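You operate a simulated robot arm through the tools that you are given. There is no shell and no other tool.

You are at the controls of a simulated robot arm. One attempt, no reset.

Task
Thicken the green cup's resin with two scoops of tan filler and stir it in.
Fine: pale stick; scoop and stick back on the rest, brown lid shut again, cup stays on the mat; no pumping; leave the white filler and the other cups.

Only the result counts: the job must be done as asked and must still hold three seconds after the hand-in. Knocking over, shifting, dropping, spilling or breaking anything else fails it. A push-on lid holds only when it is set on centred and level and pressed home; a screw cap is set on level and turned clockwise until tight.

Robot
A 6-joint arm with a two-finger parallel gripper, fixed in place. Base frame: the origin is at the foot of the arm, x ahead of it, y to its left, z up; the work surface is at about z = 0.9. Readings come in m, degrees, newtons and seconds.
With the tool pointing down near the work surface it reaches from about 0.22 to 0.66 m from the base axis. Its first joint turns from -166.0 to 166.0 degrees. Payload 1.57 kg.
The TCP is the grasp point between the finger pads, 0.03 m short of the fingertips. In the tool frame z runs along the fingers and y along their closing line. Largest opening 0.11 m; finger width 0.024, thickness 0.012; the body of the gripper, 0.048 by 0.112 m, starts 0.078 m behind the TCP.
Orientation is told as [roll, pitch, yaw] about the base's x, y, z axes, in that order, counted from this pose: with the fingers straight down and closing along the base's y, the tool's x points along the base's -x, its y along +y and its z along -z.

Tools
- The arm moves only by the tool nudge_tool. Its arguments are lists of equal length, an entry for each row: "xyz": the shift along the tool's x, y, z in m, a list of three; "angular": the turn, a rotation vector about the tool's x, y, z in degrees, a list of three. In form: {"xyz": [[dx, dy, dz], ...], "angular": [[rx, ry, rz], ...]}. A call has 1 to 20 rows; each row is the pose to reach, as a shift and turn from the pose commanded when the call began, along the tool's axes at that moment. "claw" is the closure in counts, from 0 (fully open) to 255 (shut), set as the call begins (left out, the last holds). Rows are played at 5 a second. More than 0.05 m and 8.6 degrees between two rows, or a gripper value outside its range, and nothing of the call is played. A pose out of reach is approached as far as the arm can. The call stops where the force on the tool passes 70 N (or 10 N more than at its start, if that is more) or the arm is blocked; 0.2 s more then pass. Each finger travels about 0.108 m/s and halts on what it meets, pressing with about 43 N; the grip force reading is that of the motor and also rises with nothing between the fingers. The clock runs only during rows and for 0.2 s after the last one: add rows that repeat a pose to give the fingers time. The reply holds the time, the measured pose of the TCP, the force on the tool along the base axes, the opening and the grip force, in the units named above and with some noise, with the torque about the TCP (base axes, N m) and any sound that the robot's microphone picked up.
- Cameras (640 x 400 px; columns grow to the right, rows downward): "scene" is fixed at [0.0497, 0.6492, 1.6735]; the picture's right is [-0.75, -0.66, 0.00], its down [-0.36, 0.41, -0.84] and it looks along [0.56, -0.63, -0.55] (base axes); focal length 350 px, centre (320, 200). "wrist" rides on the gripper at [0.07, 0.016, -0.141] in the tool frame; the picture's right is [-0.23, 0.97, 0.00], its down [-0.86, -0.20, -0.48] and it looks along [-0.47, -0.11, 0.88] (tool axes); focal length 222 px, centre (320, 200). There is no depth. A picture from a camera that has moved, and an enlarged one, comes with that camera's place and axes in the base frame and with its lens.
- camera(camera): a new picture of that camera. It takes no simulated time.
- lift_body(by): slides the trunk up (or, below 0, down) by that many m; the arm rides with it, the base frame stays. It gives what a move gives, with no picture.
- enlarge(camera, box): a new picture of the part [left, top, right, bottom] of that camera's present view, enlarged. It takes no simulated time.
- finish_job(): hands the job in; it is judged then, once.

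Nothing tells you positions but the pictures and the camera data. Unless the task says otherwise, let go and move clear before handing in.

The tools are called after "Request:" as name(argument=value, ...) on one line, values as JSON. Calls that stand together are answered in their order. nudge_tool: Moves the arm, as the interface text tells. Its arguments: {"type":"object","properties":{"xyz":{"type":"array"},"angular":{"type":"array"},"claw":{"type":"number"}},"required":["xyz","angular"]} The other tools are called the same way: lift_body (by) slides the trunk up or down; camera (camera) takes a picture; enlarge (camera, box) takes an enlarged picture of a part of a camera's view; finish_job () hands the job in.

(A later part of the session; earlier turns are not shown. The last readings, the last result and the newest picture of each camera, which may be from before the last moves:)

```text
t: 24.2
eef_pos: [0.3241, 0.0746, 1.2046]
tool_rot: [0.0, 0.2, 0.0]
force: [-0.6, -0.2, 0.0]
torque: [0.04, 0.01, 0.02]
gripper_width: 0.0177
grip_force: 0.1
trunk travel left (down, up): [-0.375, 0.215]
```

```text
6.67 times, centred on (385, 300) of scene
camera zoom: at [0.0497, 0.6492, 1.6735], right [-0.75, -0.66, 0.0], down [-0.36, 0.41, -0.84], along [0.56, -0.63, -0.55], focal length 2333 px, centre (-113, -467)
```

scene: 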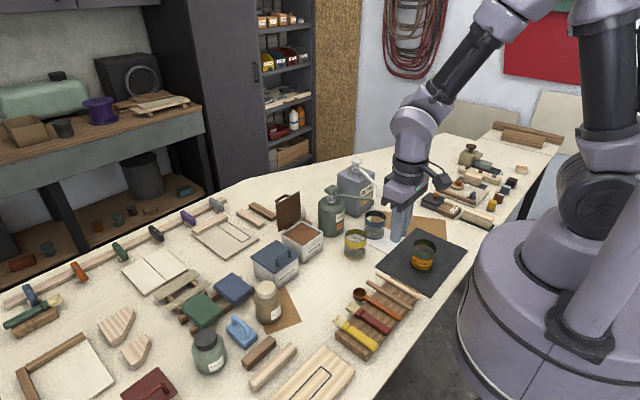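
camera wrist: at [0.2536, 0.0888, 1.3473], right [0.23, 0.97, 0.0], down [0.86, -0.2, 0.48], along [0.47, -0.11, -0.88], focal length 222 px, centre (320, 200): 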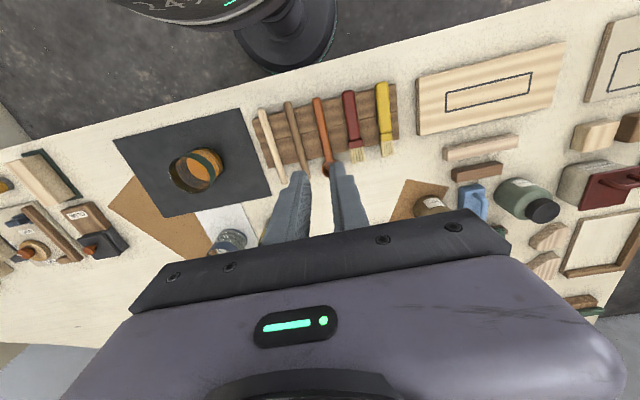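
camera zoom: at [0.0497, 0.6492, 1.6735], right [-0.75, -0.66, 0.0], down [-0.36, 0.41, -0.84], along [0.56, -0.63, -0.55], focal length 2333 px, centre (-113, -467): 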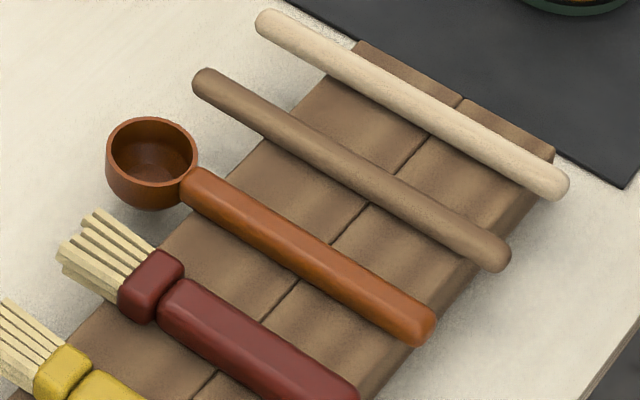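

The scoop handle lies along x at y≈0.075, from about x 0.279 to 0.392, with the bowl centre near x 0.41. I'll tilt the tool 20° forward, narrow the opening and come down over the handle's back end.

Request:
nudge_tool(xyz=[[0.009, 0, 0.03], [0.018, 0, 0.07], [0.028, 0, 0.11], [0.028, 0, 0.15], [0.028, 0, 0.18]], angular=[[0, -7, 0], [0, -14, 0], [0, -20, 0], [0, -20, 0], [0, -20, 0]], claw=174)

Request:
camera(camera="wrist")

Request:
enlarge(camera="scene", box=[320, 220, 460, 350])

```text
t: 25.4
eef_pos: [0.3303, 0.0859, 1.0632]
tool_rot: [-3.7, -19.3, 1.2]
force: [-0.4, -1.2, 0.9]
torque: [0.02, -0.03, 0.02]
gripper_width: 0.0349
grip_force: 0.0
out of reach, approached as far as the arm can: row 2, 3, 4, 5
trunk travel left (down, up): [-0.375, 0.215]
```

```text
taken
camera wrist: at [0.2178, 0.1069, 1.1737], right [0.21, 0.98, 0.02], down [0.65, -0.16, 0.75], along [0.73, -0.15, -0.67], focal length 222 px, centre (320, 200)
```

wrist: 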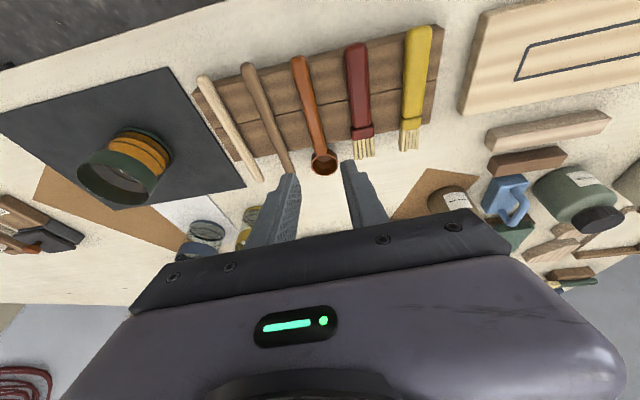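

```text
3.08 times, centred on (390, 285) of scene
camera zoom: at [0.0497, 0.6492, 1.6735], right [-0.75, -0.66, 0.0], down [-0.36, 0.41, -0.84], along [0.56, -0.63, -0.55], focal length 1077 px, centre (105, -62)
```

zoom: 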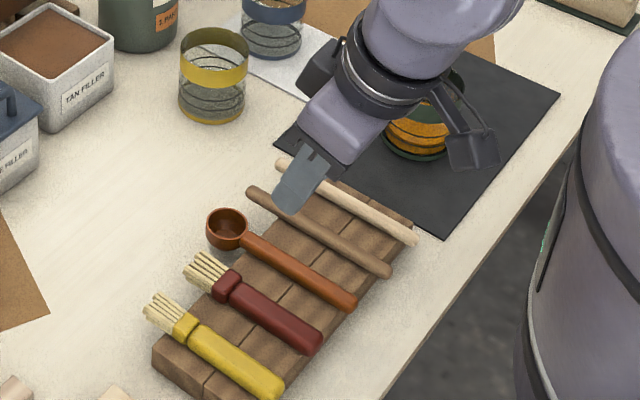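

With the trunk at this height, that tilted pose close to the base is out of reach. Raising the trunk gives the folded arm more room, so I'll lift it and retry.

Request:
lift_body(by=0.2)

```text
t: 27.6
eef_pos: [0.333, 0.0864, 1.2634]
tool_rot: [-3.7, -19.4, 1.3]
force: [-0.8, 0.3, 0.4]
torque: [-0.02, -0.01, -0.01]
gripper_width: 0.0352
grip_force: 0.0
trunk travel left (down, up): [-0.575, 0.015]
```

Request:
nudge_tool(xyz=[[0.018, -0.002, 0.031], [0.036, -0.004, 0.062], [0.054, -0.006, 0.094], [0.072, -0.008, 0.125], [0.09, -0.01, 0.156], [0.1076, -0.012, 0.1875]], angular=[[-3.26, -0.6, 1.22], [-3.26, -0.6, 1.22], [-3.26, -0.6, 1.22], [-3.26, -0.6, 1.22], [-3.26, -0.6, 1.22], [-3.26, -0.6, 1.22]])

Request:
camera(camera="wrist")

Request:
enlarge(camera="scene", box=[320, 220, 460, 350])

```text
t: 29.0
eef_pos: [0.362, 0.1042, 1.0556]
tool_rot: [-6.9, -18.4, 1.7]
force: [0.5, -0.7, -0.5]
torque: [-0.02, -0.01, -0.01]
gripper_width: 0.0353
grip_force: 0.2
out of reach, approached as far as the arm can: row 1, 2, 3, 4, 5, 6
trunk travel left (down, up): [-0.575, 0.015]
```

```text
taken
camera wrist: at [0.2514, 0.1308, 1.1653], right [0.22, 0.97, -0.04], down [0.66, -0.12, 0.74], along [0.72, -0.19, -0.67], focal length 222 px, centre (320, 200)
```

wrist: 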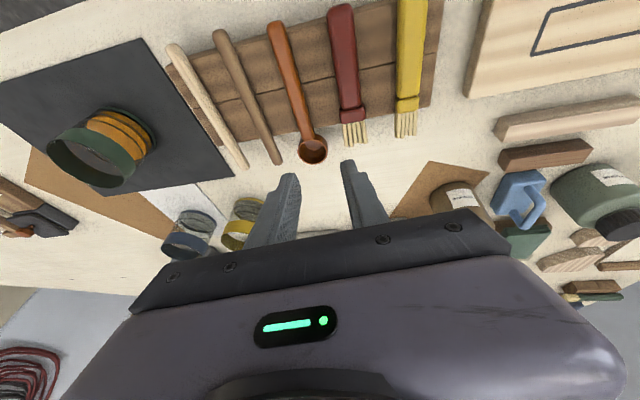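

```text
3.08 times, centred on (390, 285) of scene
camera zoom: at [0.0497, 0.6492, 1.6735], right [-0.75, -0.66, 0.0], down [-0.36, 0.41, -0.84], along [0.56, -0.63, -0.55], focal length 1077 px, centre (105, -62)
```

zoom: 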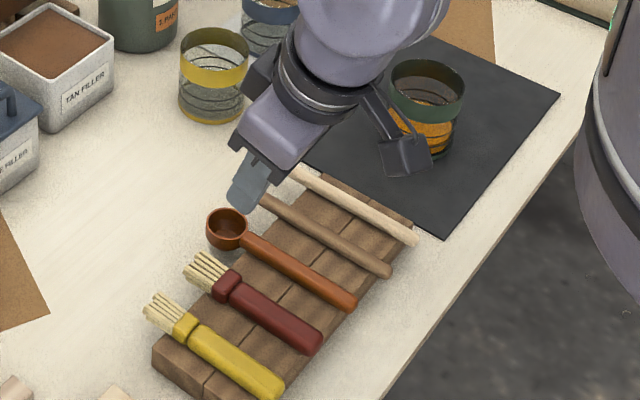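

That drifted rather than settling, so a strong forward tilt near the base won't work. I'll straighten the tool over the scoop and use a near-vertical grasp instead.

Request:
nudge_tool(xyz=[[0.007, -0.01, -0.01], [0.015, -0.02, -0.02], [0.022, -0.028, -0.028], [0.022, -0.028, -0.028]], angular=[[-2.2, 6.2, 0.2], [-4.4, 12.4, 0.4], [-6.6, 18.5, 0.6], [-6.6, 18.5, 0.6]])

```text
t: 30.0
eef_pos: [0.3538, 0.0647, 1.081]
tool_rot: [-2.3, 0.6, 0.4]
force: [0.5, 0.3, -0.2]
torque: [-0.02, -0.01, 0.02]
gripper_width: 0.0351
grip_force: 0.0
out of reach, approached as far as the arm can: row 1, 2, 3, 4
trunk travel left (down, up): [-0.575, 0.015]
```

Raising the trunk made it worse because the forearm folds back. A lower trunk should suit close-in work better, so I'll go out and up first, then bring the trunk down in steps.

Request:
nudge_tool(xyz=[[-0.03, 0.0, -0.03], [-0.06, 0.003, -0.06], [-0.09, 0.006, -0.1], [-0.1, 0.01, -0.14], [-0.1, 0.01, -0.18]], angular=[[-1, -0.3, 0.2], [-2.3, -0.6, 0.4], [-2.3, -0.6, 0.4], [-2.3, -0.6, 0.4], [-2.3, -0.6, 0.4]])

```text
t: 31.2
eef_pos: [0.4229, 0.0455, 1.2331]
tool_rot: [3.6, -5.0, 0.3]
force: [-0.2, 1.2, -0.1]
torque: [0.01, -0.04, 0.0]
gripper_width: 0.0352
grip_force: 0.0
out of reach, approached as far as the arm can: row 1, 2, 3, 4, 5
trunk travel left (down, up): [-0.575, 0.015]
```

Request:
lift_body(by=-0.1)

Request:
camera(camera="scene")

```text
t: 32.5
eef_pos: [0.4263, 0.0458, 1.1316]
tool_rot: [3.4, -4.9, 0.3]
force: [0.1, -0.6, -1.2]
torque: [0.02, -0.01, 0.04]
gripper_width: 0.0351
grip_force: 0.0
trunk travel left (down, up): [-0.475, 0.115]
```

```text
taken
```

scene: 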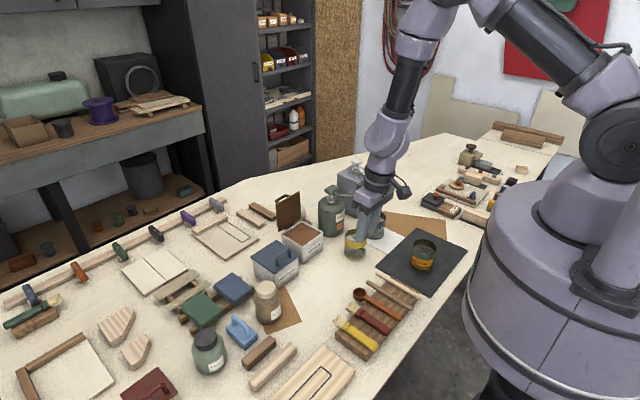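

The forearm and tool have lined up into a wrist singularity, which is why poses were refused. I'll go up and out to bend the wrist again, then lower the trunk well down before working near the base.

Request:
nudge_tool(xyz=[[-0.02, 0, -0.04], [-0.05, 0, -0.07], [-0.08, 0, -0.1], [-0.1, 0, -0.13], [-0.1, 0, -0.16], [-0.1, 0, -0.18]], angular=[[0, 0, 0], [1, 1, 0], [2, 2.5, 0], [3.4, 4.9, 0.3], [3.4, 4.9, 0.3], [3.4, 4.9, 0.3]])

```text
t: 33.9
eef_pos: [0.4512, -0.0439, 1.2553]
tool_rot: [3.3, -2.4, 2.1]
force: [-0.7, -0.6, -0.7]
torque: [0.02, 0.01, 0.0]
gripper_width: 0.0353
grip_force: 0.0
out of reach, approached as far as the arm can: row 2, 3, 4, 5, 6
trunk travel left (down, up): [-0.475, 0.115]
```

Request:
camera(camera="scene")

Request:
camera(camera="wrist")

```text
taken
```

scene: 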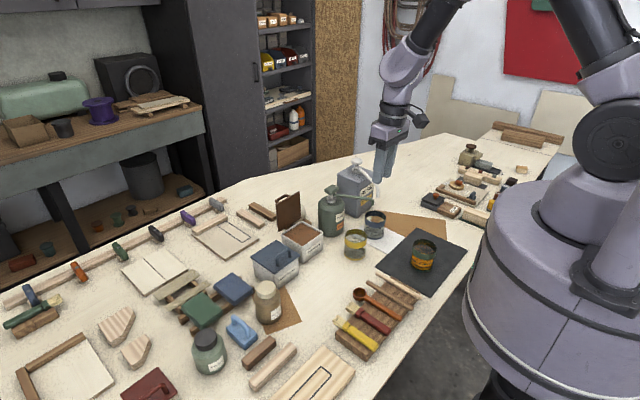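

```text
taken
camera wrist: at [0.3748, -0.0417, 1.3954], right [0.19, 0.98, 0.06], down [0.84, -0.2, 0.5], along [0.5, -0.04, -0.86], focal length 222 px, centre (320, 200)
```

wrist: 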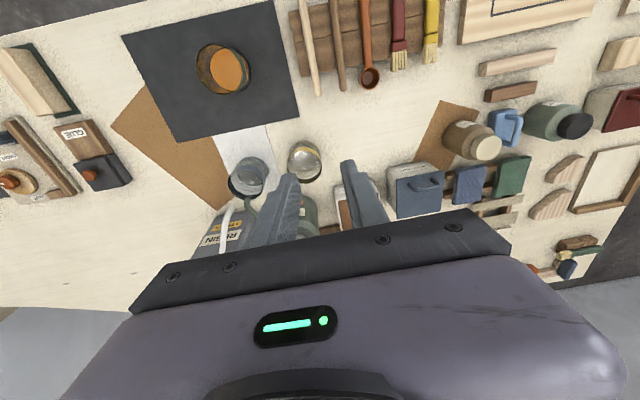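

Request:
nudge_tool(xyz=[[-0.01, 0.01, -0.01], [-0.02, 0.03, -0.02], [-0.03, 0.05, -0.03], [-0.04, 0.07, -0.04]], angular=[[0, 0, 0], [1, 0, 0], [2, 1, 1], [3.3, 2.4, 2.1]])

```text
t: 34.9
eef_pos: [0.4577, -0.0385, 1.2623]
tool_rot: [4.0, -2.7, 2.3]
force: [-0.6, -0.6, 0.4]
torque: [-0.01, -0.02, 0.0]
gripper_width: 0.0351
grip_force: 0.0
out of reach, approached as far as the arm can: row 1, 2, 3, 4
trunk travel left (down, up): [-0.475, 0.115]
```

Request:
enlarge(camera="scene", box=[340, 0, 640, 200])

```text
2.00 times, centred on (490, 100) of scene
camera zoom: at [0.0497, 0.6492, 1.6735], right [-0.75, -0.66, 0.0], down [-0.36, 0.41, -0.84], along [0.56, -0.63, -0.55], focal length 700 px, centre (-20, 400)
```

zoom: 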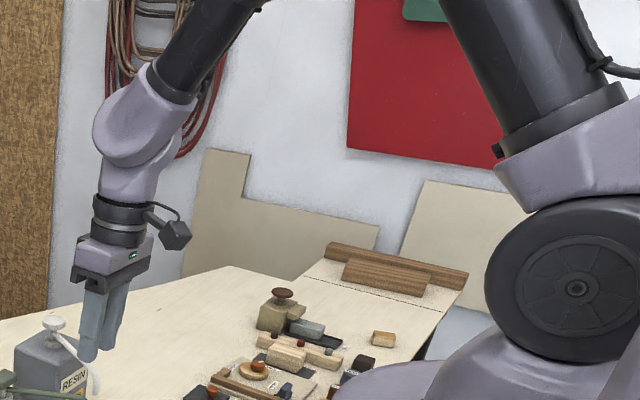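

Request:
nudge_tool(xyz=[[0, -0.02, 0]], angular=[[0, 0, 0]])

Request:
nudge_tool(xyz=[[0, 0.0, 0]], angular=[[5, 0, 0]])

Request:
nudge_tool(xyz=[[0, 0.0, 0]], angular=[[0, 0, -8]])

```text
t: 35.3
eef_pos: [0.4584, -0.0607, 1.2627]
tool_rot: [4.0, -2.7, 2.4]
force: [-0.2, -0.9, -0.1]
torque: [0.06, 0.02, 0.02]
gripper_width: 0.0348
grip_force: 0.1
trunk travel left (down, up): [-0.475, 0.115]
```

```text
t: 35.7
eef_pos: [0.4634, -0.0587, 1.2673]
tool_rot: [2.8, -2.8, 2.2]
force: [0.6, 0.2, -0.1]
torque: [0.0, -0.02, -0.03]
gripper_width: 0.035
grip_force: 0.0
out of reach, approached as far as the arm can: row 1
trunk travel left (down, up): [-0.475, 0.115]
```

```text
t: 36.1
eef_pos: [0.462, -0.0595, 1.2678]
tool_rot: [2.6, -3.2, 10.3]
force: [0.1, 0.4, -0.7]
torque: [0.02, 0.0, 0.0]
gripper_width: 0.0347
grip_force: 0.1
trunk travel left (down, up): [-0.475, 0.115]
```

The wrist's forearm-roll joint seems to have flipped by half a turn and is against its limit. I'll unwind it in free air: set the yaw to match the arm plane, tilt the tool forward, then swing it round the forearm axis.

Request:
nudge_tool(xyz=[[0, 0, 0], [0, 0, 0], [0, 0, 0]], angular=[[0, 0, 7], [0, 0, 14], [0, 0, 19.2]])

Request:
nudge_tool(xyz=[[-0.029, 0, -0.0018], [-0.057, 0, -0.007], [-0.0687, 0, -0.0103]], angular=[[0, -7, 0], [0, -14, 0], [0, -17, 0]])

```text
t: 36.9
eef_pos: [0.4318, -0.0932, 1.2396]
tool_rot: [3.5, -3.0, -8.2]
force: [0.0, -0.9, -0.2]
torque: [-0.02, 0.03, 0.03]
gripper_width: 0.0351
grip_force: 0.1
out of reach, approached as far as the arm can: row 2, 3
trunk travel left (down, up): [-0.475, 0.115]
```

```text
t: 37.7
eef_pos: [0.4984, -0.1047, 1.2527]
tool_rot: [3.6, -19.1, -10.0]
force: [0.7, 0.2, 0.0]
torque: [0.03, 0.0, -0.01]
gripper_width: 0.035
grip_force: 0.1
trunk travel left (down, up): [-0.475, 0.115]
```

The refusals match a flipped wrist: roll and yaw are limited in one direction only. I'll now swing the tool round the forearm axis, aiming for pure forearm roll, in free air.

Request:
nudge_tool(xyz=[[-0.0042, 0.0107, -0.0003], [-0.0098, 0.0208, -0.0011], [-0.0167, 0.0299, -0.0025], [-0.0247, 0.038, -0.0044], [-0.0337, 0.0448, -0.0068]], angular=[[-2.68, -0.85, 7.7], [-5.37, -1.7, 15.4], [-8.05, -2.55, 23.1], [-10.74, -3.4, 30.8], [-13.42, -4.25, 38.5]])

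```text
t: 38.9
eef_pos: [0.5371, -0.064, 1.2735]
tool_rot: [28.8, -12.3, -49.7]
force: [-0.1, 0.6, 0.6]
torque: [0.02, -0.02, -0.02]
gripper_width: 0.0349
grip_force: 0.1
trunk travel left (down, up): [-0.475, 0.115]
```

That moved cleanly, so the diagnosis fits. I'll continue the same swing.

Request:
nudge_tool(xyz=[[-0.0042, 0.0107, -0.0003], [-0.0098, 0.0208, -0.0011], [-0.0167, 0.0299, -0.0025], [-0.0247, 0.038, -0.0044], [-0.0337, 0.0448, -0.0068], [-0.0435, 0.0503, -0.0096], [-0.0539, 0.0542, -0.0128], [-0.0646, 0.0566, -0.0163], [-0.0756, 0.0573, -0.02], [-0.0864, 0.0564, -0.0239]], angular=[[-2.68, -0.85, 7.7], [-5.37, -1.7, 15.4], [-8.05, -2.55, 23.1], [-10.74, -3.4, 30.8], [-13.42, -4.25, 38.5], [-16.11, -5.1, 46.2], [-18.79, -5.95, 53.9], [-21.48, -6.8, 61.6], [-24.16, -7.65, 69.31], [-26.85, -8.5, 77.01]])

Request:
camera(camera="scene")

```text
t: 41.1
eef_pos: [0.6129, -0.097, 1.339]
tool_rot: [46.5, 32.8, -114.8]
force: [0.6, 0.3, 0.3]
torque: [0.0, 0.04, 0.0]
gripper_width: 0.0351
grip_force: 0.0
trunk travel left (down, up): [-0.475, 0.115]
```

```text
taken
```

scene: 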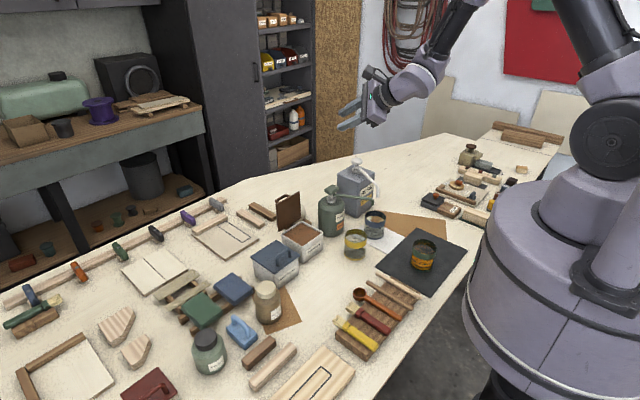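

Request:
nudge_tool(xyz=[[-0.0042, 0.0107, -0.0003], [-0.0098, 0.0208, -0.0011], [-0.0167, 0.0299, -0.0025], [-0.0247, 0.038, -0.0044], [-0.0337, 0.0448, -0.0068]], angular=[[-2.68, -0.85, 7.7], [-5.37, -1.7, 15.4], [-8.05, -2.55, 23.1], [-10.74, -3.4, 30.8], [-13.42, -4.25, 38.5]])

```text
t: 42.3
eef_pos: [0.6155, -0.151, 1.3523]
tool_rot: [27.4, 53.9, -160.8]
force: [0.1, 0.0, -0.5]
torque: [0.02, -0.02, -0.02]
gripper_width: 0.0351
grip_force: 0.0
trunk travel left (down, up): [-0.475, 0.115]
```

The tool is now in the arm plane, above the forearm line. I'll tilt it down through alignment so the wrist ends up unflipped.

Request:
nudge_tool(xyz=[[-0.0309, -0.0106, -0.0023], [-0.0613, -0.0209, -0.0091], [-0.0918, -0.0314, -0.021], [-0.1204, -0.0411, -0.0375], [-0.1459, -0.0498, -0.0576], [-0.1678, -0.0573, -0.0808], [-0.1865, -0.0637, -0.107]], angular=[[2.58, -7.57, 0], [5.17, -15.14, 0], [7.88, -23.08, 0], [10.59, -31.03, 0], [13.24, -38.79, 0], [15.83, -46.35, 0], [18.41, -53.92, 0]])

Request:
camera(camera="scene")

```text
t: 43.9
eef_pos: [0.4258, -0.1054, 1.2427]
tool_rot: [0.2, 1.3, -174.7]
force: [0.3, 0.8, 0.4]
torque: [-0.01, 0.0, -0.02]
gripper_width: 0.0351
grip_force: 0.0
out of reach, approached as far as the arm can: row 4
trunk travel left (down, up): [-0.475, 0.115]
```

```text
taken
```

scene: 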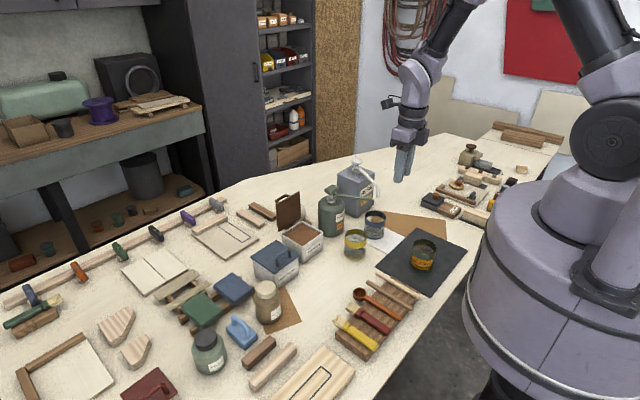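

Request:
nudge_tool(xyz=[[0, 0, 0], [0, 0, 0], [0, 0, 0], [0, 0, 0], [0, 0, 0], [0, 0, 0], [0, 0, 0], [0, 0, 0], [0, 0, 0], [0, 0, 0], [0, 0, 0]], angular=[[0, 0, -8.2], [0, 0, -16.4], [0, 0, -24.6], [0, 0, -32.8], [0, 0, -41], [0, 0, -49.2], [0, 0, -57.4], [0, 0, -65.6], [0, 0, -73.8], [0, 0, -82], [0, 0, -88]])

Request:
nudge_tool(xyz=[[0, 0, 0], [0, 0, 0], [0, 0, 0], [0, 0, 0], [0, 0, 0], [0, 0, 0], [0, 0, 0], [0, 0, 0], [0, 0, 0], [0, 0, 0], [0, 0, 0]], angular=[[0, 0, -8.2], [0, 0, -16.4], [0, 0, -24.6], [0, 0, -32.8], [0, 0, -41], [0, 0, -49.2], [0, 0, -57.4], [0, 0, -65.6], [0, 0, -73.8], [0, 0, -82], [0, 0, -87]])

```text
t: 46.3
eef_pos: [0.4264, -0.1048, 1.2398]
tool_rot: [1.4, -0.2, -86.7]
force: [-0.8, -0.2, 0.3]
torque: [-0.01, 0.0, 0.02]
gripper_width: 0.0347
grip_force: 0.1
trunk travel left (down, up): [-0.475, 0.115]
```

```text
t: 48.7
eef_pos: [0.4261, -0.1055, 1.2411]
tool_rot: [-0.2, -1.4, 0.4]
force: [-0.2, 0.6, -0.4]
torque: [-0.01, 0.0, 0.05]
gripper_width: 0.0352
grip_force: 0.0
trunk travel left (down, up): [-0.475, 0.115]
```

The wrist is unflipped and the tool is vertical at yaw 0. From now on I'll keep the tool well away from alignment with the forearm. Next I'll raise the hand, then lower the trunk in stages.

Request:
nudge_tool(xyz=[[0, 0.03, -0.03], [0, 0.06, -0.06], [0, 0.09, -0.1], [0, 0.12, -0.14], [0, 0.15, -0.18], [0, 0.155, -0.2]], angular=[[0, 0, 0], [0, 0, 0], [0, 0, 0], [0.2, 1.4, 0.4], [0.2, 1.4, 0.4], [0.2, 1.4, 0.4]])

Request:
lift_body(by=-0.2)

Request:
nudge_tool(xyz=[[0, 0.0, -0.03], [0, 0.0, -0.06], [0, 0.0, -0.1], [0, 0.0, -0.14], [0, 0.0, -0.16]], angular=[[0, 0, 0], [0, 0, 0], [0, 0, 0], [0, 0, 0], [0, 0, 0]])

```text
t: 50.1
eef_pos: [0.4214, 0.0476, 1.4445]
tool_rot: [-0.4, 0.0, -0.2]
force: [-0.5, -0.1, 0.0]
torque: [0.02, 0.03, 0.02]
gripper_width: 0.0349
grip_force: 0.0
trunk travel left (down, up): [-0.475, 0.115]
```

```text
t: 52.3
eef_pos: [0.4219, 0.0471, 1.2434]
tool_rot: [-0.3, 0.0, -0.1]
force: [-0.3, -0.1, 0.2]
torque: [0.0, -0.04, 0.02]
gripper_width: 0.0351
grip_force: 0.1
trunk travel left (down, up): [-0.275, 0.315]
```

```text
t: 53.5
eef_pos: [0.4222, 0.05, 1.4033]
tool_rot: [-0.4, -0.1, -0.2]
force: [-0.3, 0.4, 0.6]
torque: [0.01, 0.02, 0.01]
gripper_width: 0.0349
grip_force: 0.1
trunk travel left (down, up): [-0.275, 0.315]
```

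Request:
lift_body(by=-0.24)

Request:
nudge_tool(xyz=[[0.03, 0.006, 0], [0.06, 0.012, 0.0], [0.09, 0.018, 0.0], [0.11, 0.024, 0.0], [0.11, 0.026, 0.03]], angular=[[0, 0, 0], [0, 0, 0], [0, 0, 0], [0, 0, 0], [0, 0, 0]])

Request:
camera(camera="scene")

Request:
camera(camera="wrist")

```text
t: 56.0
eef_pos: [0.4207, 0.0484, 1.1621]
tool_rot: [-0.4, 0.0, -0.1]
force: [0.1, 0.2, -0.2]
torque: [0.0, -0.02, -0.02]
gripper_width: 0.0349
grip_force: 0.0
trunk travel left (down, up): [-0.035, 0.555]
```

```text
t: 57.2
eef_pos: [0.3127, 0.0751, 1.132]
tool_rot: [-0.3, -0.3, -0.1]
force: [-0.2, -0.3, -0.7]
torque: [-0.02, -0.03, 0.01]
gripper_width: 0.0351
grip_force: 0.0
trunk travel left (down, up): [-0.035, 0.555]
```

```text
taken
```

scene: 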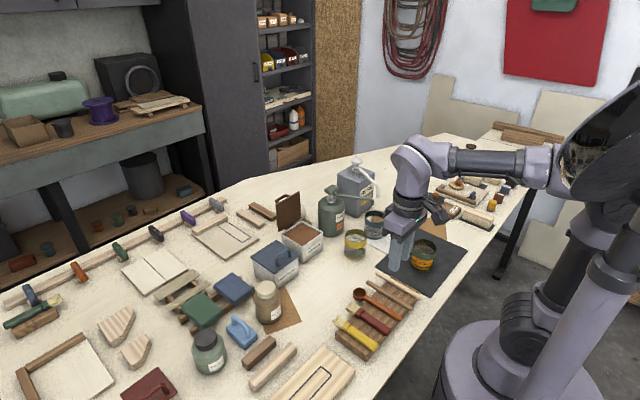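

```text
taken
camera wrist: at [0.242, 0.0902, 1.2744], right [0.23, 0.97, 0.0], down [0.85, -0.2, 0.48], along [0.47, -0.11, -0.88], focal length 222 px, centre (320, 200)
```

wrist: 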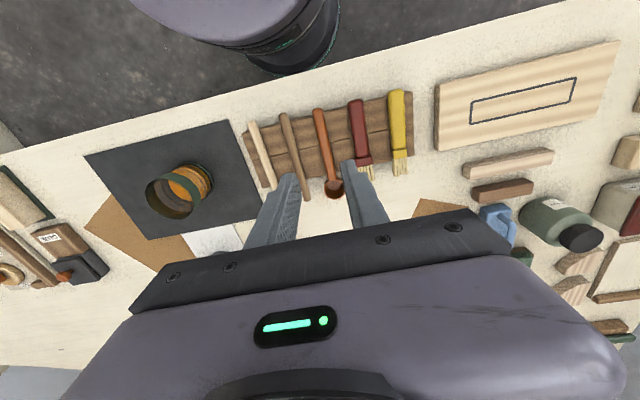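

With the trunk low the forearm is nearly level, so tilting forward is easy here. I'll zoom in on the rest to refine the grasp.

Request:
enlarge(camera="wrist", box=[230, 80, 420, 210])

Request:
enlarge(camera="wrist", box=[290, 90, 370, 210])

```text
3.08 times, centred on (325, 145) of wrist
camera zoom: at [0.242, 0.0902, 1.2744], right [0.23, 0.97, 0.0], down [0.85, -0.2, 0.48], along [0.47, -0.11, -0.88], focal length 684 px, centre (305, 369)
```

zoom: 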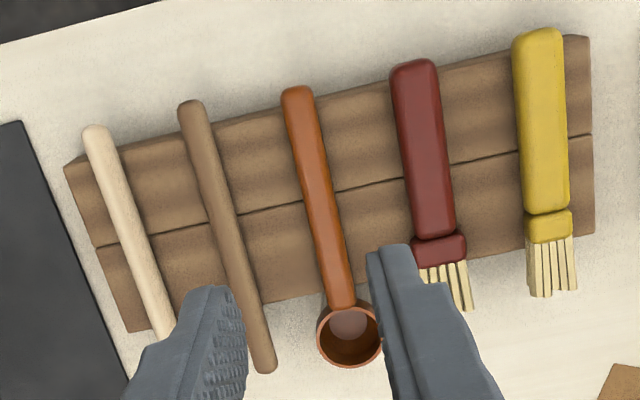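

```text
3.33 times, centred on (330, 150) of wrist
camera zoom: at [0.242, 0.0902, 1.2744], right [0.23, 0.97, 0.0], down [0.85, -0.2, 0.48], along [0.47, -0.11, -0.88], focal length 740 px, centre (287, 367)
```

zoom: 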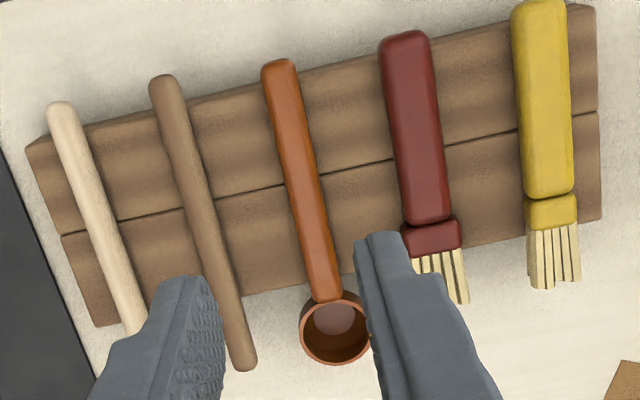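

Request:
nudge_tool(xyz=[[0.005, 0.001, 0.02], [0.01, 0.0014, 0.05], [0.015, 0.0014, 0.09], [0.0197, 0.0014, 0.122]], angular=[[0, -8, 0], [0, -16, 0], [0, -24, 0], [0, -25, 0]])

Request:
camera(camera="wrist")

Request:
enlarge(camera="scene", box=[320, 220, 460, 350])

```text
t: 58.2
eef_pos: [0.294, 0.0755, 1.0096]
tool_rot: [-0.4, -24.8, -0.1]
force: [0.8, 0.0, 0.2]
torque: [0.06, -0.02, -0.02]
gripper_width: 0.035
grip_force: 0.1
trunk travel left (down, up): [-0.035, 0.555]
```

```text
taken
camera wrist: at [0.1711, 0.0896, 1.1093], right [0.21, 0.97, 0.09], down [0.57, -0.2, 0.8], along [0.79, -0.12, -0.6], focal length 222 px, centre (320, 200)
```

wrist: 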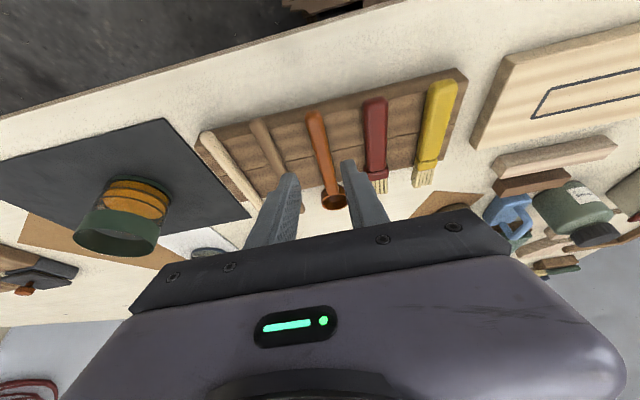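

```text
3.08 times, centred on (390, 285) of scene
camera zoom: at [0.0497, 0.6492, 1.6735], right [-0.75, -0.66, 0.0], down [-0.36, 0.41, -0.84], along [0.56, -0.63, -0.55], focal length 1077 px, centre (105, -62)
```

zoom: 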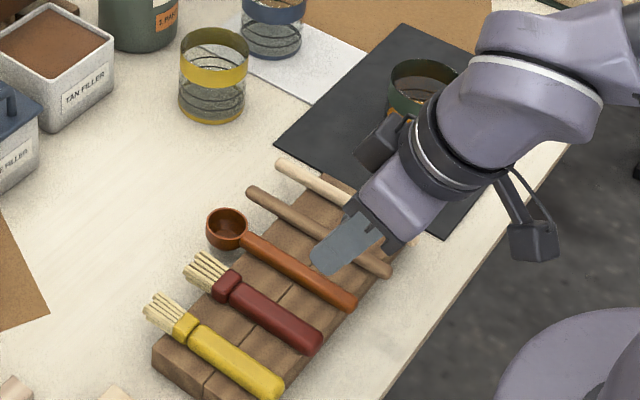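

Request:
nudge_tool(xyz=[[0.0085, 0.0008, 0.0181], [0.0169, 0.0008, 0.0363], [0.0218, 0.0008, 0.0468], [0.0227, 0.0008, 0.0486]], angular=[[0, 0, 0], [0, 0, 0], [0, 0, 0], [0, 0, 0]])

Request:
enlarge(camera="wrist", box=[220, 90, 440, 230])

Request:
enlarge(camera="scene", box=[350, 240, 450, 330])

```text
t: 59.2
eef_pos: [0.3194, 0.088, 0.9808]
tool_rot: [-0.3, -25.0, 0.0]
force: [-0.5, 0.1, 0.1]
torque: [0.03, 0.01, -0.02]
gripper_width: 0.0348
grip_force: 0.1
out of reach, approached as far as the arm can: row 1, 2, 3, 4
trunk travel left (down, up): [-0.035, 0.555]
```

```text
2.86 times, centred on (330, 160) of wrist
camera zoom: at [0.1954, 0.1029, 1.0798], right [0.21, 0.97, 0.09], down [0.57, -0.2, 0.8], along [0.79, -0.11, -0.6], focal length 635 px, centre (291, 314)
```

zoom: 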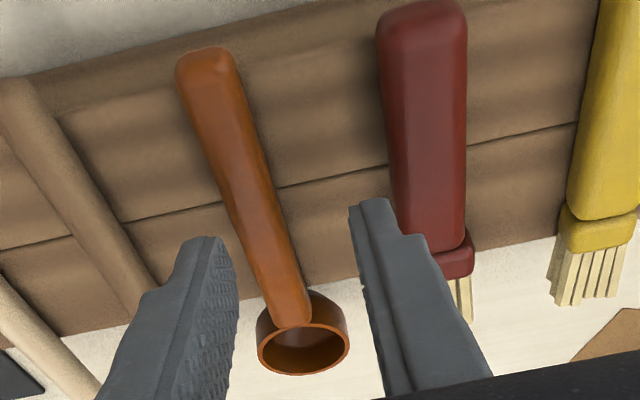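

```text
4.44 times, centred on (400, 285) of scene
camera zoom: at [0.0497, 0.6492, 1.6735], right [-0.75, -0.66, 0.0], down [-0.36, 0.41, -0.84], along [0.56, -0.63, -0.55], focal length 1555 px, centre (-36, -178)
```

zoom: 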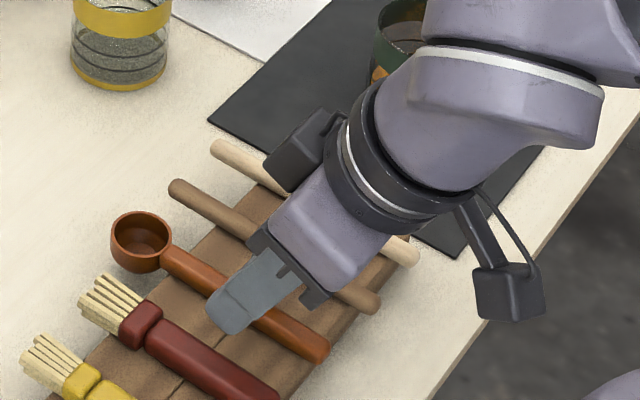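

The elbow's fold limit now blocks the last stretch. A smaller tilt (17°) with the trunk fully down should reach, so I'll back up, reduce the tilt, and lower the trunk.

Request:
nudge_tool(xyz=[[-0.007, -0.004, -0.022], [-0.014, -0.008, -0.045], [-0.0211, -0.0115, -0.0674]], angular=[[0, 2.7, 0], [0, 5.4, 0], [0, 8, 0]])

Request:
lift_body(by=-0.034)

```text
t: 60.0
eef_pos: [0.3086, 0.0775, 1.0487]
tool_rot: [-0.3, -17.0, 0.0]
force: [0.2, -0.8, 0.2]
torque: [-0.01, -0.01, 0.0]
gripper_width: 0.0349
grip_force: 0.1
trunk travel left (down, up): [-0.035, 0.555]
```

```text
t: 60.8
eef_pos: [0.3079, 0.0768, 1.0169]
tool_rot: [-0.4, -17.0, 0.0]
force: [-0.2, 0.3, -0.3]
torque: [-0.05, 0.03, -0.03]
gripper_width: 0.0352
grip_force: 0.1
trunk travel left (down, up): [-0.001, 0.589]
```

Request:
nudge_tool(xyz=[[0.01, 0, 0.018], [0.02, 0, 0.036], [0.0289, 0, 0.0538]], angular=[[0, 0, 0], [0, 0, 0], [0, 0, 0]])

Request:
enlarge(camera="wrist", box=[220, 90, 440, 230])

Request:
enlarge(camera="scene", box=[350, 240, 450, 330])

```text
t: 61.5
eef_pos: [0.2974, 0.0769, 0.9587]
tool_rot: [-0.2, -17.6, 0.0]
force: [-1.9, -1.0, 35.3]
torque: [0.69, 0.16, 0.14]
gripper_width: 0.0345
grip_force: 0.0
trunk travel left (down, up): [-0.001, 0.589]
```

```text
2.86 times, centred on (330, 160) of wrist
camera zoom: at [0.1882, 0.0912, 1.0731], right [0.22, 0.97, 0.07], down [0.67, -0.2, 0.71], along [0.71, -0.11, -0.7], focal length 635 px, centre (291, 314)
```

zoom: 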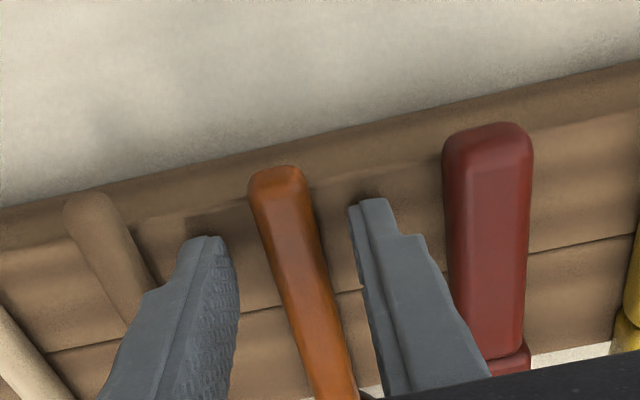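

```text
4.44 times, centred on (400, 285) of scene
camera zoom: at [0.0497, 0.6492, 1.6735], right [-0.75, -0.66, 0.0], down [-0.36, 0.41, -0.84], along [0.56, -0.63, -0.55], focal length 1555 px, centre (-36, -178)
```

zoom: 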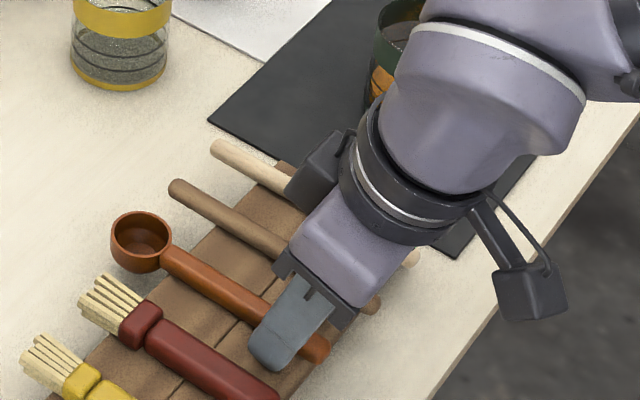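

The fingertips touched the rest block at TCP z≈0.9587, so the rest's top is about 0.926. I'll back off 3 mm and close on the handle.

Request:
nudge_tool(xyz=[[-0.0009, 0, -0.0029], [-0.0009, 0, -0.0029]], angular=[[0, 0, 0], [0, 0, 0]])

Request:
nudge_tool(xyz=[[0, 0, 0], [0, 0, 0], [0, 0, 0], [0, 0, 0]], angular=[[0, 0, 0], [0, 0, 0], [0, 0, 0], [0, 0, 0]], claw=255)

Request:
enlarge(camera="wrist", box=[220, 90, 440, 230])

Request:
enlarge(camera="scene", box=[350, 240, 450, 330])

```text
t: 62.1
eef_pos: [0.2973, 0.0765, 0.9571]
tool_rot: [-0.3, -17.0, 0.1]
force: [7.1, 0.2, 12.4]
torque: [0.29, -0.18, -0.04]
gripper_width: 0.0355
grip_force: 0.6
trunk travel left (down, up): [-0.001, 0.589]
```

```text
t: 63.1
eef_pos: [0.2975, 0.0776, 0.9576]
tool_rot: [-0.4, -17.0, 0.0]
force: [-2.0, -0.8, 4.2]
torque: [0.04, 0.1, 0.03]
gripper_width: 0.0147
grip_force: 30.6
trunk travel left (down, up): [-0.001, 0.589]
```

```text
2.86 times, centred on (330, 160) of wrist
camera zoom: at [0.1886, 0.0913, 1.074], right [0.22, 0.97, 0.06], down [0.68, -0.2, 0.71], along [0.7, -0.12, -0.7], focal length 635 px, centre (291, 314)
```

zoom: 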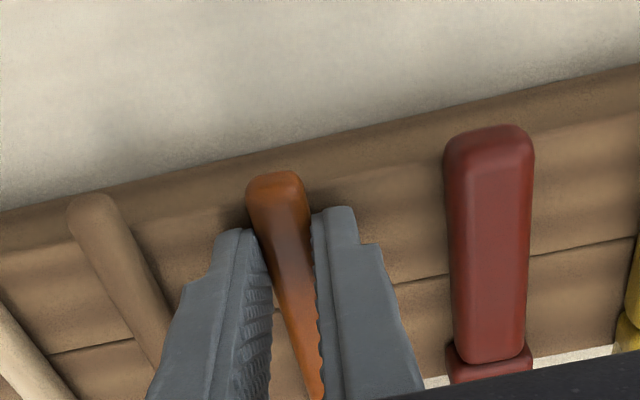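

```text
4.44 times, centred on (400, 285) of scene
camera zoom: at [0.0497, 0.6492, 1.6735], right [-0.75, -0.66, 0.0], down [-0.36, 0.41, -0.84], along [0.56, -0.63, -0.55], focal length 1555 px, centre (-36, -178)
```

zoom: 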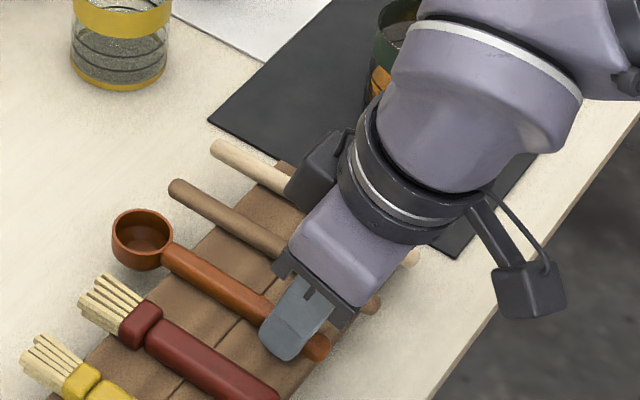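

The scoop is gripped, with a handle width of 14.7 mm. I'll lift it straight up and check it is held level.

Request:
nudge_tool(xyz=[[-0.0029, 0, -0.0096], [-0.0088, 0, -0.0287], [-0.0175, 0, -0.0574], [-0.0292, 0, -0.0956]], angular=[[0, 0, 0], [0, 0, 0], [0, 0, 0], [0, 0, 0]])

Request:
camera(camera="scene")

Request:
camera(camera="wrist")

Request:
enlarge(camera="scene", box=[320, 200, 460, 340])

```text
t: 64.2
eef_pos: [0.2965, 0.0771, 1.0595]
tool_rot: [-0.4, -17.0, 0.0]
force: [0.6, -0.4, -0.4]
torque: [-0.01, 0.07, -0.01]
gripper_width: 0.0147
grip_force: 30.9
trunk travel left (down, up): [-0.001, 0.589]
```

```text
taken
```

scene: 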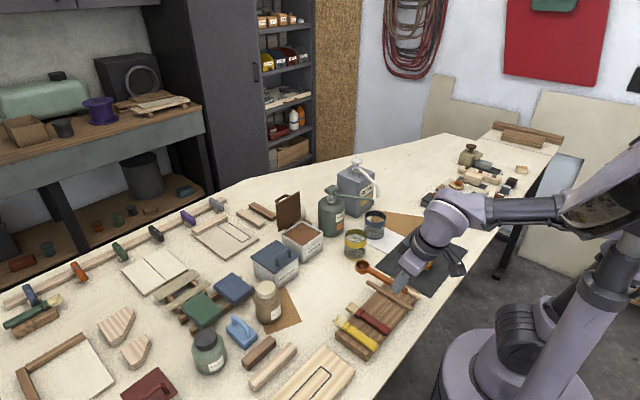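

```text
taken
camera wrist: at [0.1885, 0.0912, 1.1756], right [0.22, 0.97, 0.06], down [0.68, -0.2, 0.71], along [0.7, -0.12, -0.7], focal length 222 px, centre (320, 200)
```

wrist: 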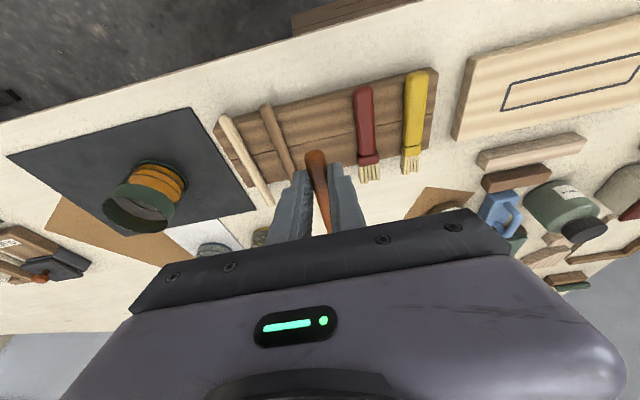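

```text
2.86 times, centred on (390, 270) of scene
camera zoom: at [0.0497, 0.6492, 1.6735], right [-0.75, -0.66, 0.0], down [-0.36, 0.41, -0.84], along [0.56, -0.63, -0.55], focal length 1000 px, centre (120, 0)
```

zoom: 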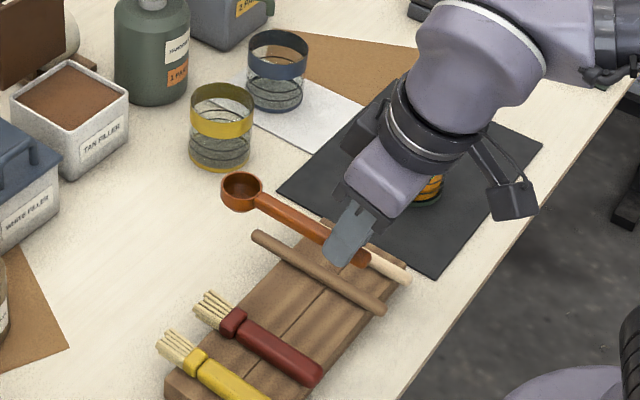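

The scoop is held level, with the bowl rim centre about 0.113 m ahead of the TCP and 0.027 below it. I'll raise the trunk for reach and carry it to above the tan filler box.

Request:
lift_body(by=0.2)

Request:
nudge_tool(xyz=[[-0.0383, -0.01, 0.0117], [-0.0765, -0.02, 0.0234], [-0.1148, -0.03, 0.0351], [-0.153, -0.04, 0.0468], [-0.1913, -0.05, 0.0585], [-0.22, -0.0545, 0.085], [-0.226, -0.0545, 0.1]], angular=[[0, 0, 0], [0, 0, 0], [0, 0, 0], [0, 0, 0], [0, 0, 0], [0, 0, 0], [0, 0, 0]])

Request:
camera(camera="scene")

Request:
camera(camera="wrist")

```text
t: 66.3
eef_pos: [0.2967, 0.0776, 1.2595]
tool_rot: [-0.4, -16.9, 0.0]
force: [-0.6, -0.1, -0.6]
torque: [0.01, 0.02, -0.01]
gripper_width: 0.0147
grip_force: 31.0
trunk travel left (down, up): [-0.201, 0.389]
```

```text
t: 67.9
eef_pos: [0.5431, 0.021, 1.2324]
tool_rot: [-0.4, -17.1, -0.1]
force: [-0.5, -1.1, -1.2]
torque: [0.01, 0.05, -0.03]
gripper_width: 0.0146
grip_force: 31.1
trunk travel left (down, up): [-0.201, 0.389]
```

```text
taken
```

scene: 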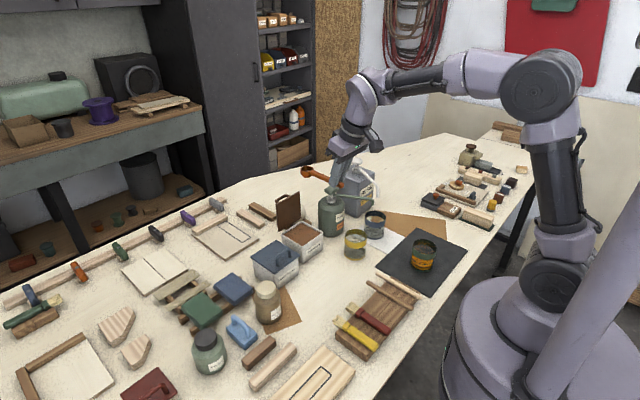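

```text
taken
camera wrist: at [0.4346, 0.0357, 1.3477], right [0.22, 0.97, 0.06], down [0.68, -0.2, 0.71], along [0.7, -0.11, -0.7], focal length 222 px, centre (320, 200)
```

wrist: 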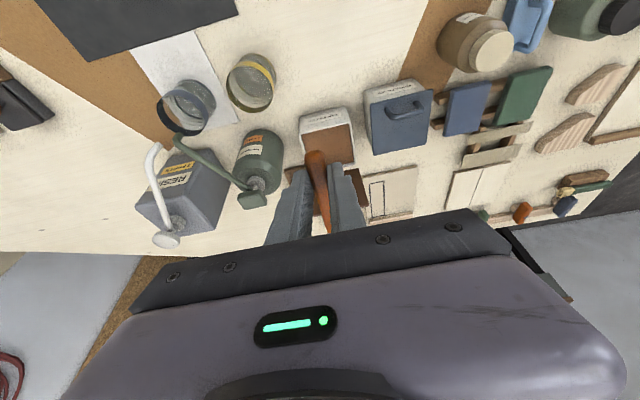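

Request:
enlarge(camera="scene", box=[270, 180, 350, 270])

Request:
enlarge(camera="wrist", box=[270, 90, 410, 190])

```text
4.44 times, centred on (310, 225) of scene
camera zoom: at [0.0497, 0.6492, 1.6735], right [-0.75, -0.66, 0.0], down [-0.36, 0.41, -0.84], along [0.56, -0.63, -0.55], focal length 1555 px, centre (364, 89)
```

zoom: 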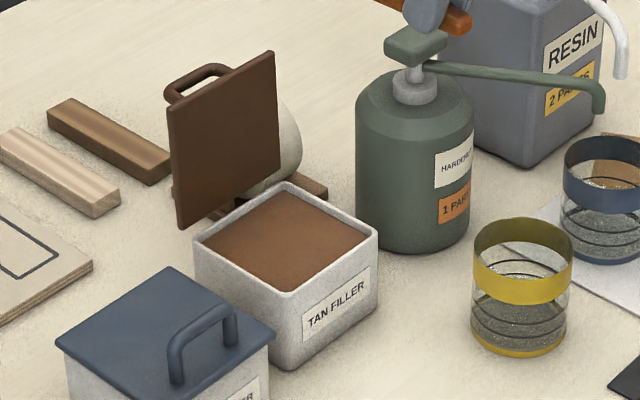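

```text
4.00 times, centred on (340, 140) of wrist
camera zoom: at [0.4346, 0.0357, 1.3477], right [0.22, 0.97, 0.06], down [0.68, -0.2, 0.71], along [0.7, -0.11, -0.7], focal length 888 px, centre (240, 440)
```

zoom: 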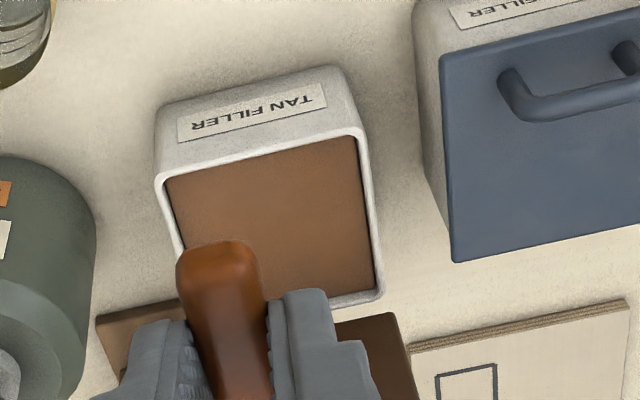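

The box rim is at z≈0.968 (inner x 0.637–0.721, y -0.017–0.067), with the filler surface about 8 mm below it. I'll pitch the scoop 25° nose-down above the box and check before dipping.

Request:
nudge_tool(xyz=[[-0.0003, 0.0005, 0.0315], [-0.0006, 0.001, 0.063], [-0.0009, 0.0015, 0.0945], [-0.0012, 0.0015, 0.1259]], angular=[[0, 7, 0], [0, 14, 0], [0, 21, 0], [0, 25, 0]])

Request:
enlarge(camera="scene", box=[250, 140, 370, 270])

Request:
enlarge(camera="wrist", box=[240, 60, 440, 220])

```text
t: 68.9
eef_pos: [0.5804, 0.0222, 1.1097]
tool_rot: [-0.4, 8.1, -0.2]
force: [-0.3, -0.3, 0.0]
torque: [-0.02, 0.02, 0.04]
gripper_width: 0.0148
grip_force: 30.2
trunk travel left (down, up): [-0.201, 0.389]
```

```text
3.08 times, centred on (310, 205) of scene
camera zoom: at [0.0497, 0.6492, 1.6735], right [-0.75, -0.66, 0.0], down [-0.36, 0.41, -0.84], along [0.56, -0.63, -0.55], focal length 1077 px, centre (351, 185)
```

zoom: 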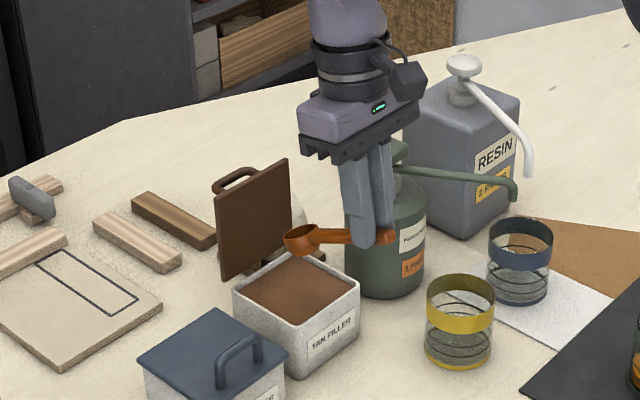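

```text
2.50 times, centred on (340, 140) of wrist
camera zoom: at [0.5316, 0.0368, 1.2602], right [0.23, 0.97, -0.04], down [0.91, -0.2, 0.35], along [0.34, -0.12, -0.93], focal length 555 px, centre (270, 350)
```

zoom: 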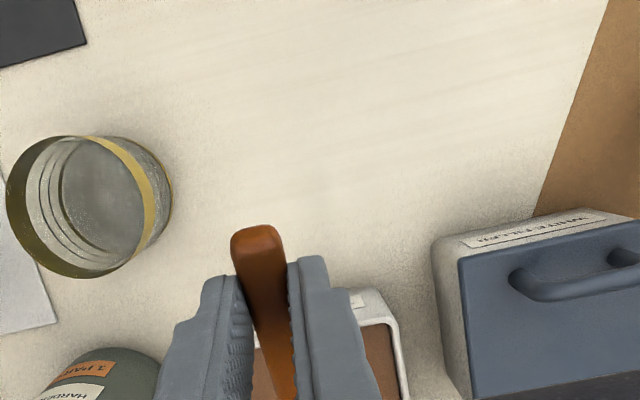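

Request:
enlarge(camera="scene", box=[295, 195, 345, 235])

```text
10.00 times, centred on (320, 215) of scene
camera zoom: at [0.0497, 0.6492, 1.6735], right [-0.75, -0.66, 0.0], down [-0.36, 0.41, -0.84], along [0.56, -0.63, -0.55], focal length 3499 px, centre (320, 50)
```

zoom: 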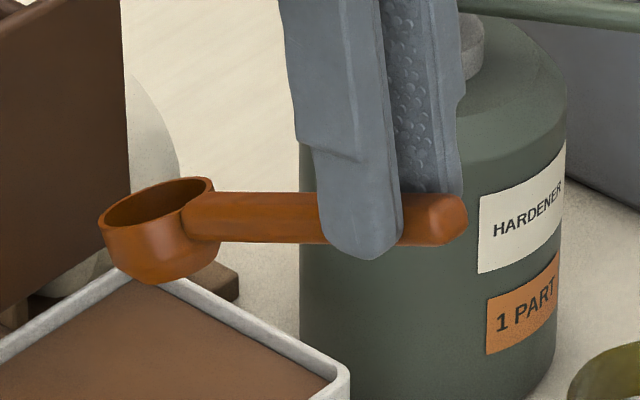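

The scoop geometry matches: 24.8° nose-down, bowl where I expected. I'll dip it into the filler in small steps.

Request:
nudge_tool(xyz=[[-0.0087, 0, 0.0214], [-0.0173, 0, 0.0428], [-0.0237, 0, 0.0591], [-0.028, 0, 0.0635]], angular=[[0, 2.5, 0], [0, 5, 0], [0, 5, 0], [0, 5, 0]])

Request:
enlarge(camera="scene", box=[275, 195, 345, 255])

```text
t: 69.9
eef_pos: [0.5991, 0.0225, 1.0459]
tool_rot: [-0.5, 12.8, -0.1]
force: [-3.4, -0.7, 8.4]
torque: [-0.08, -0.71, -0.04]
gripper_width: 0.0149
grip_force: 30.8
trunk travel left (down, up): [-0.201, 0.389]
```

```text
6.67 times, centred on (310, 225) of scene
camera zoom: at [0.0497, 0.6492, 1.6735], right [-0.75, -0.66, 0.0], down [-0.36, 0.41, -0.84], along [0.56, -0.63, -0.55], focal length 2333 px, centre (387, 33)
```

zoom: 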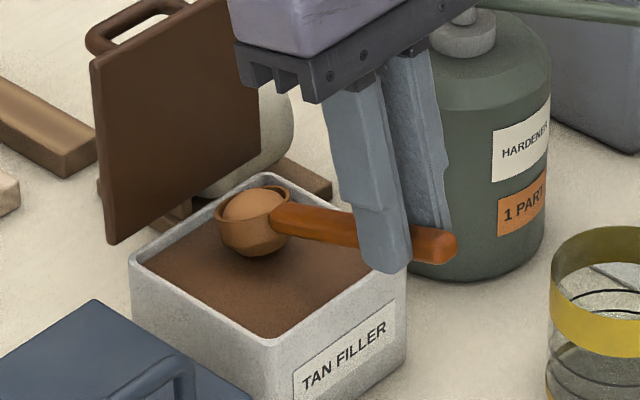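

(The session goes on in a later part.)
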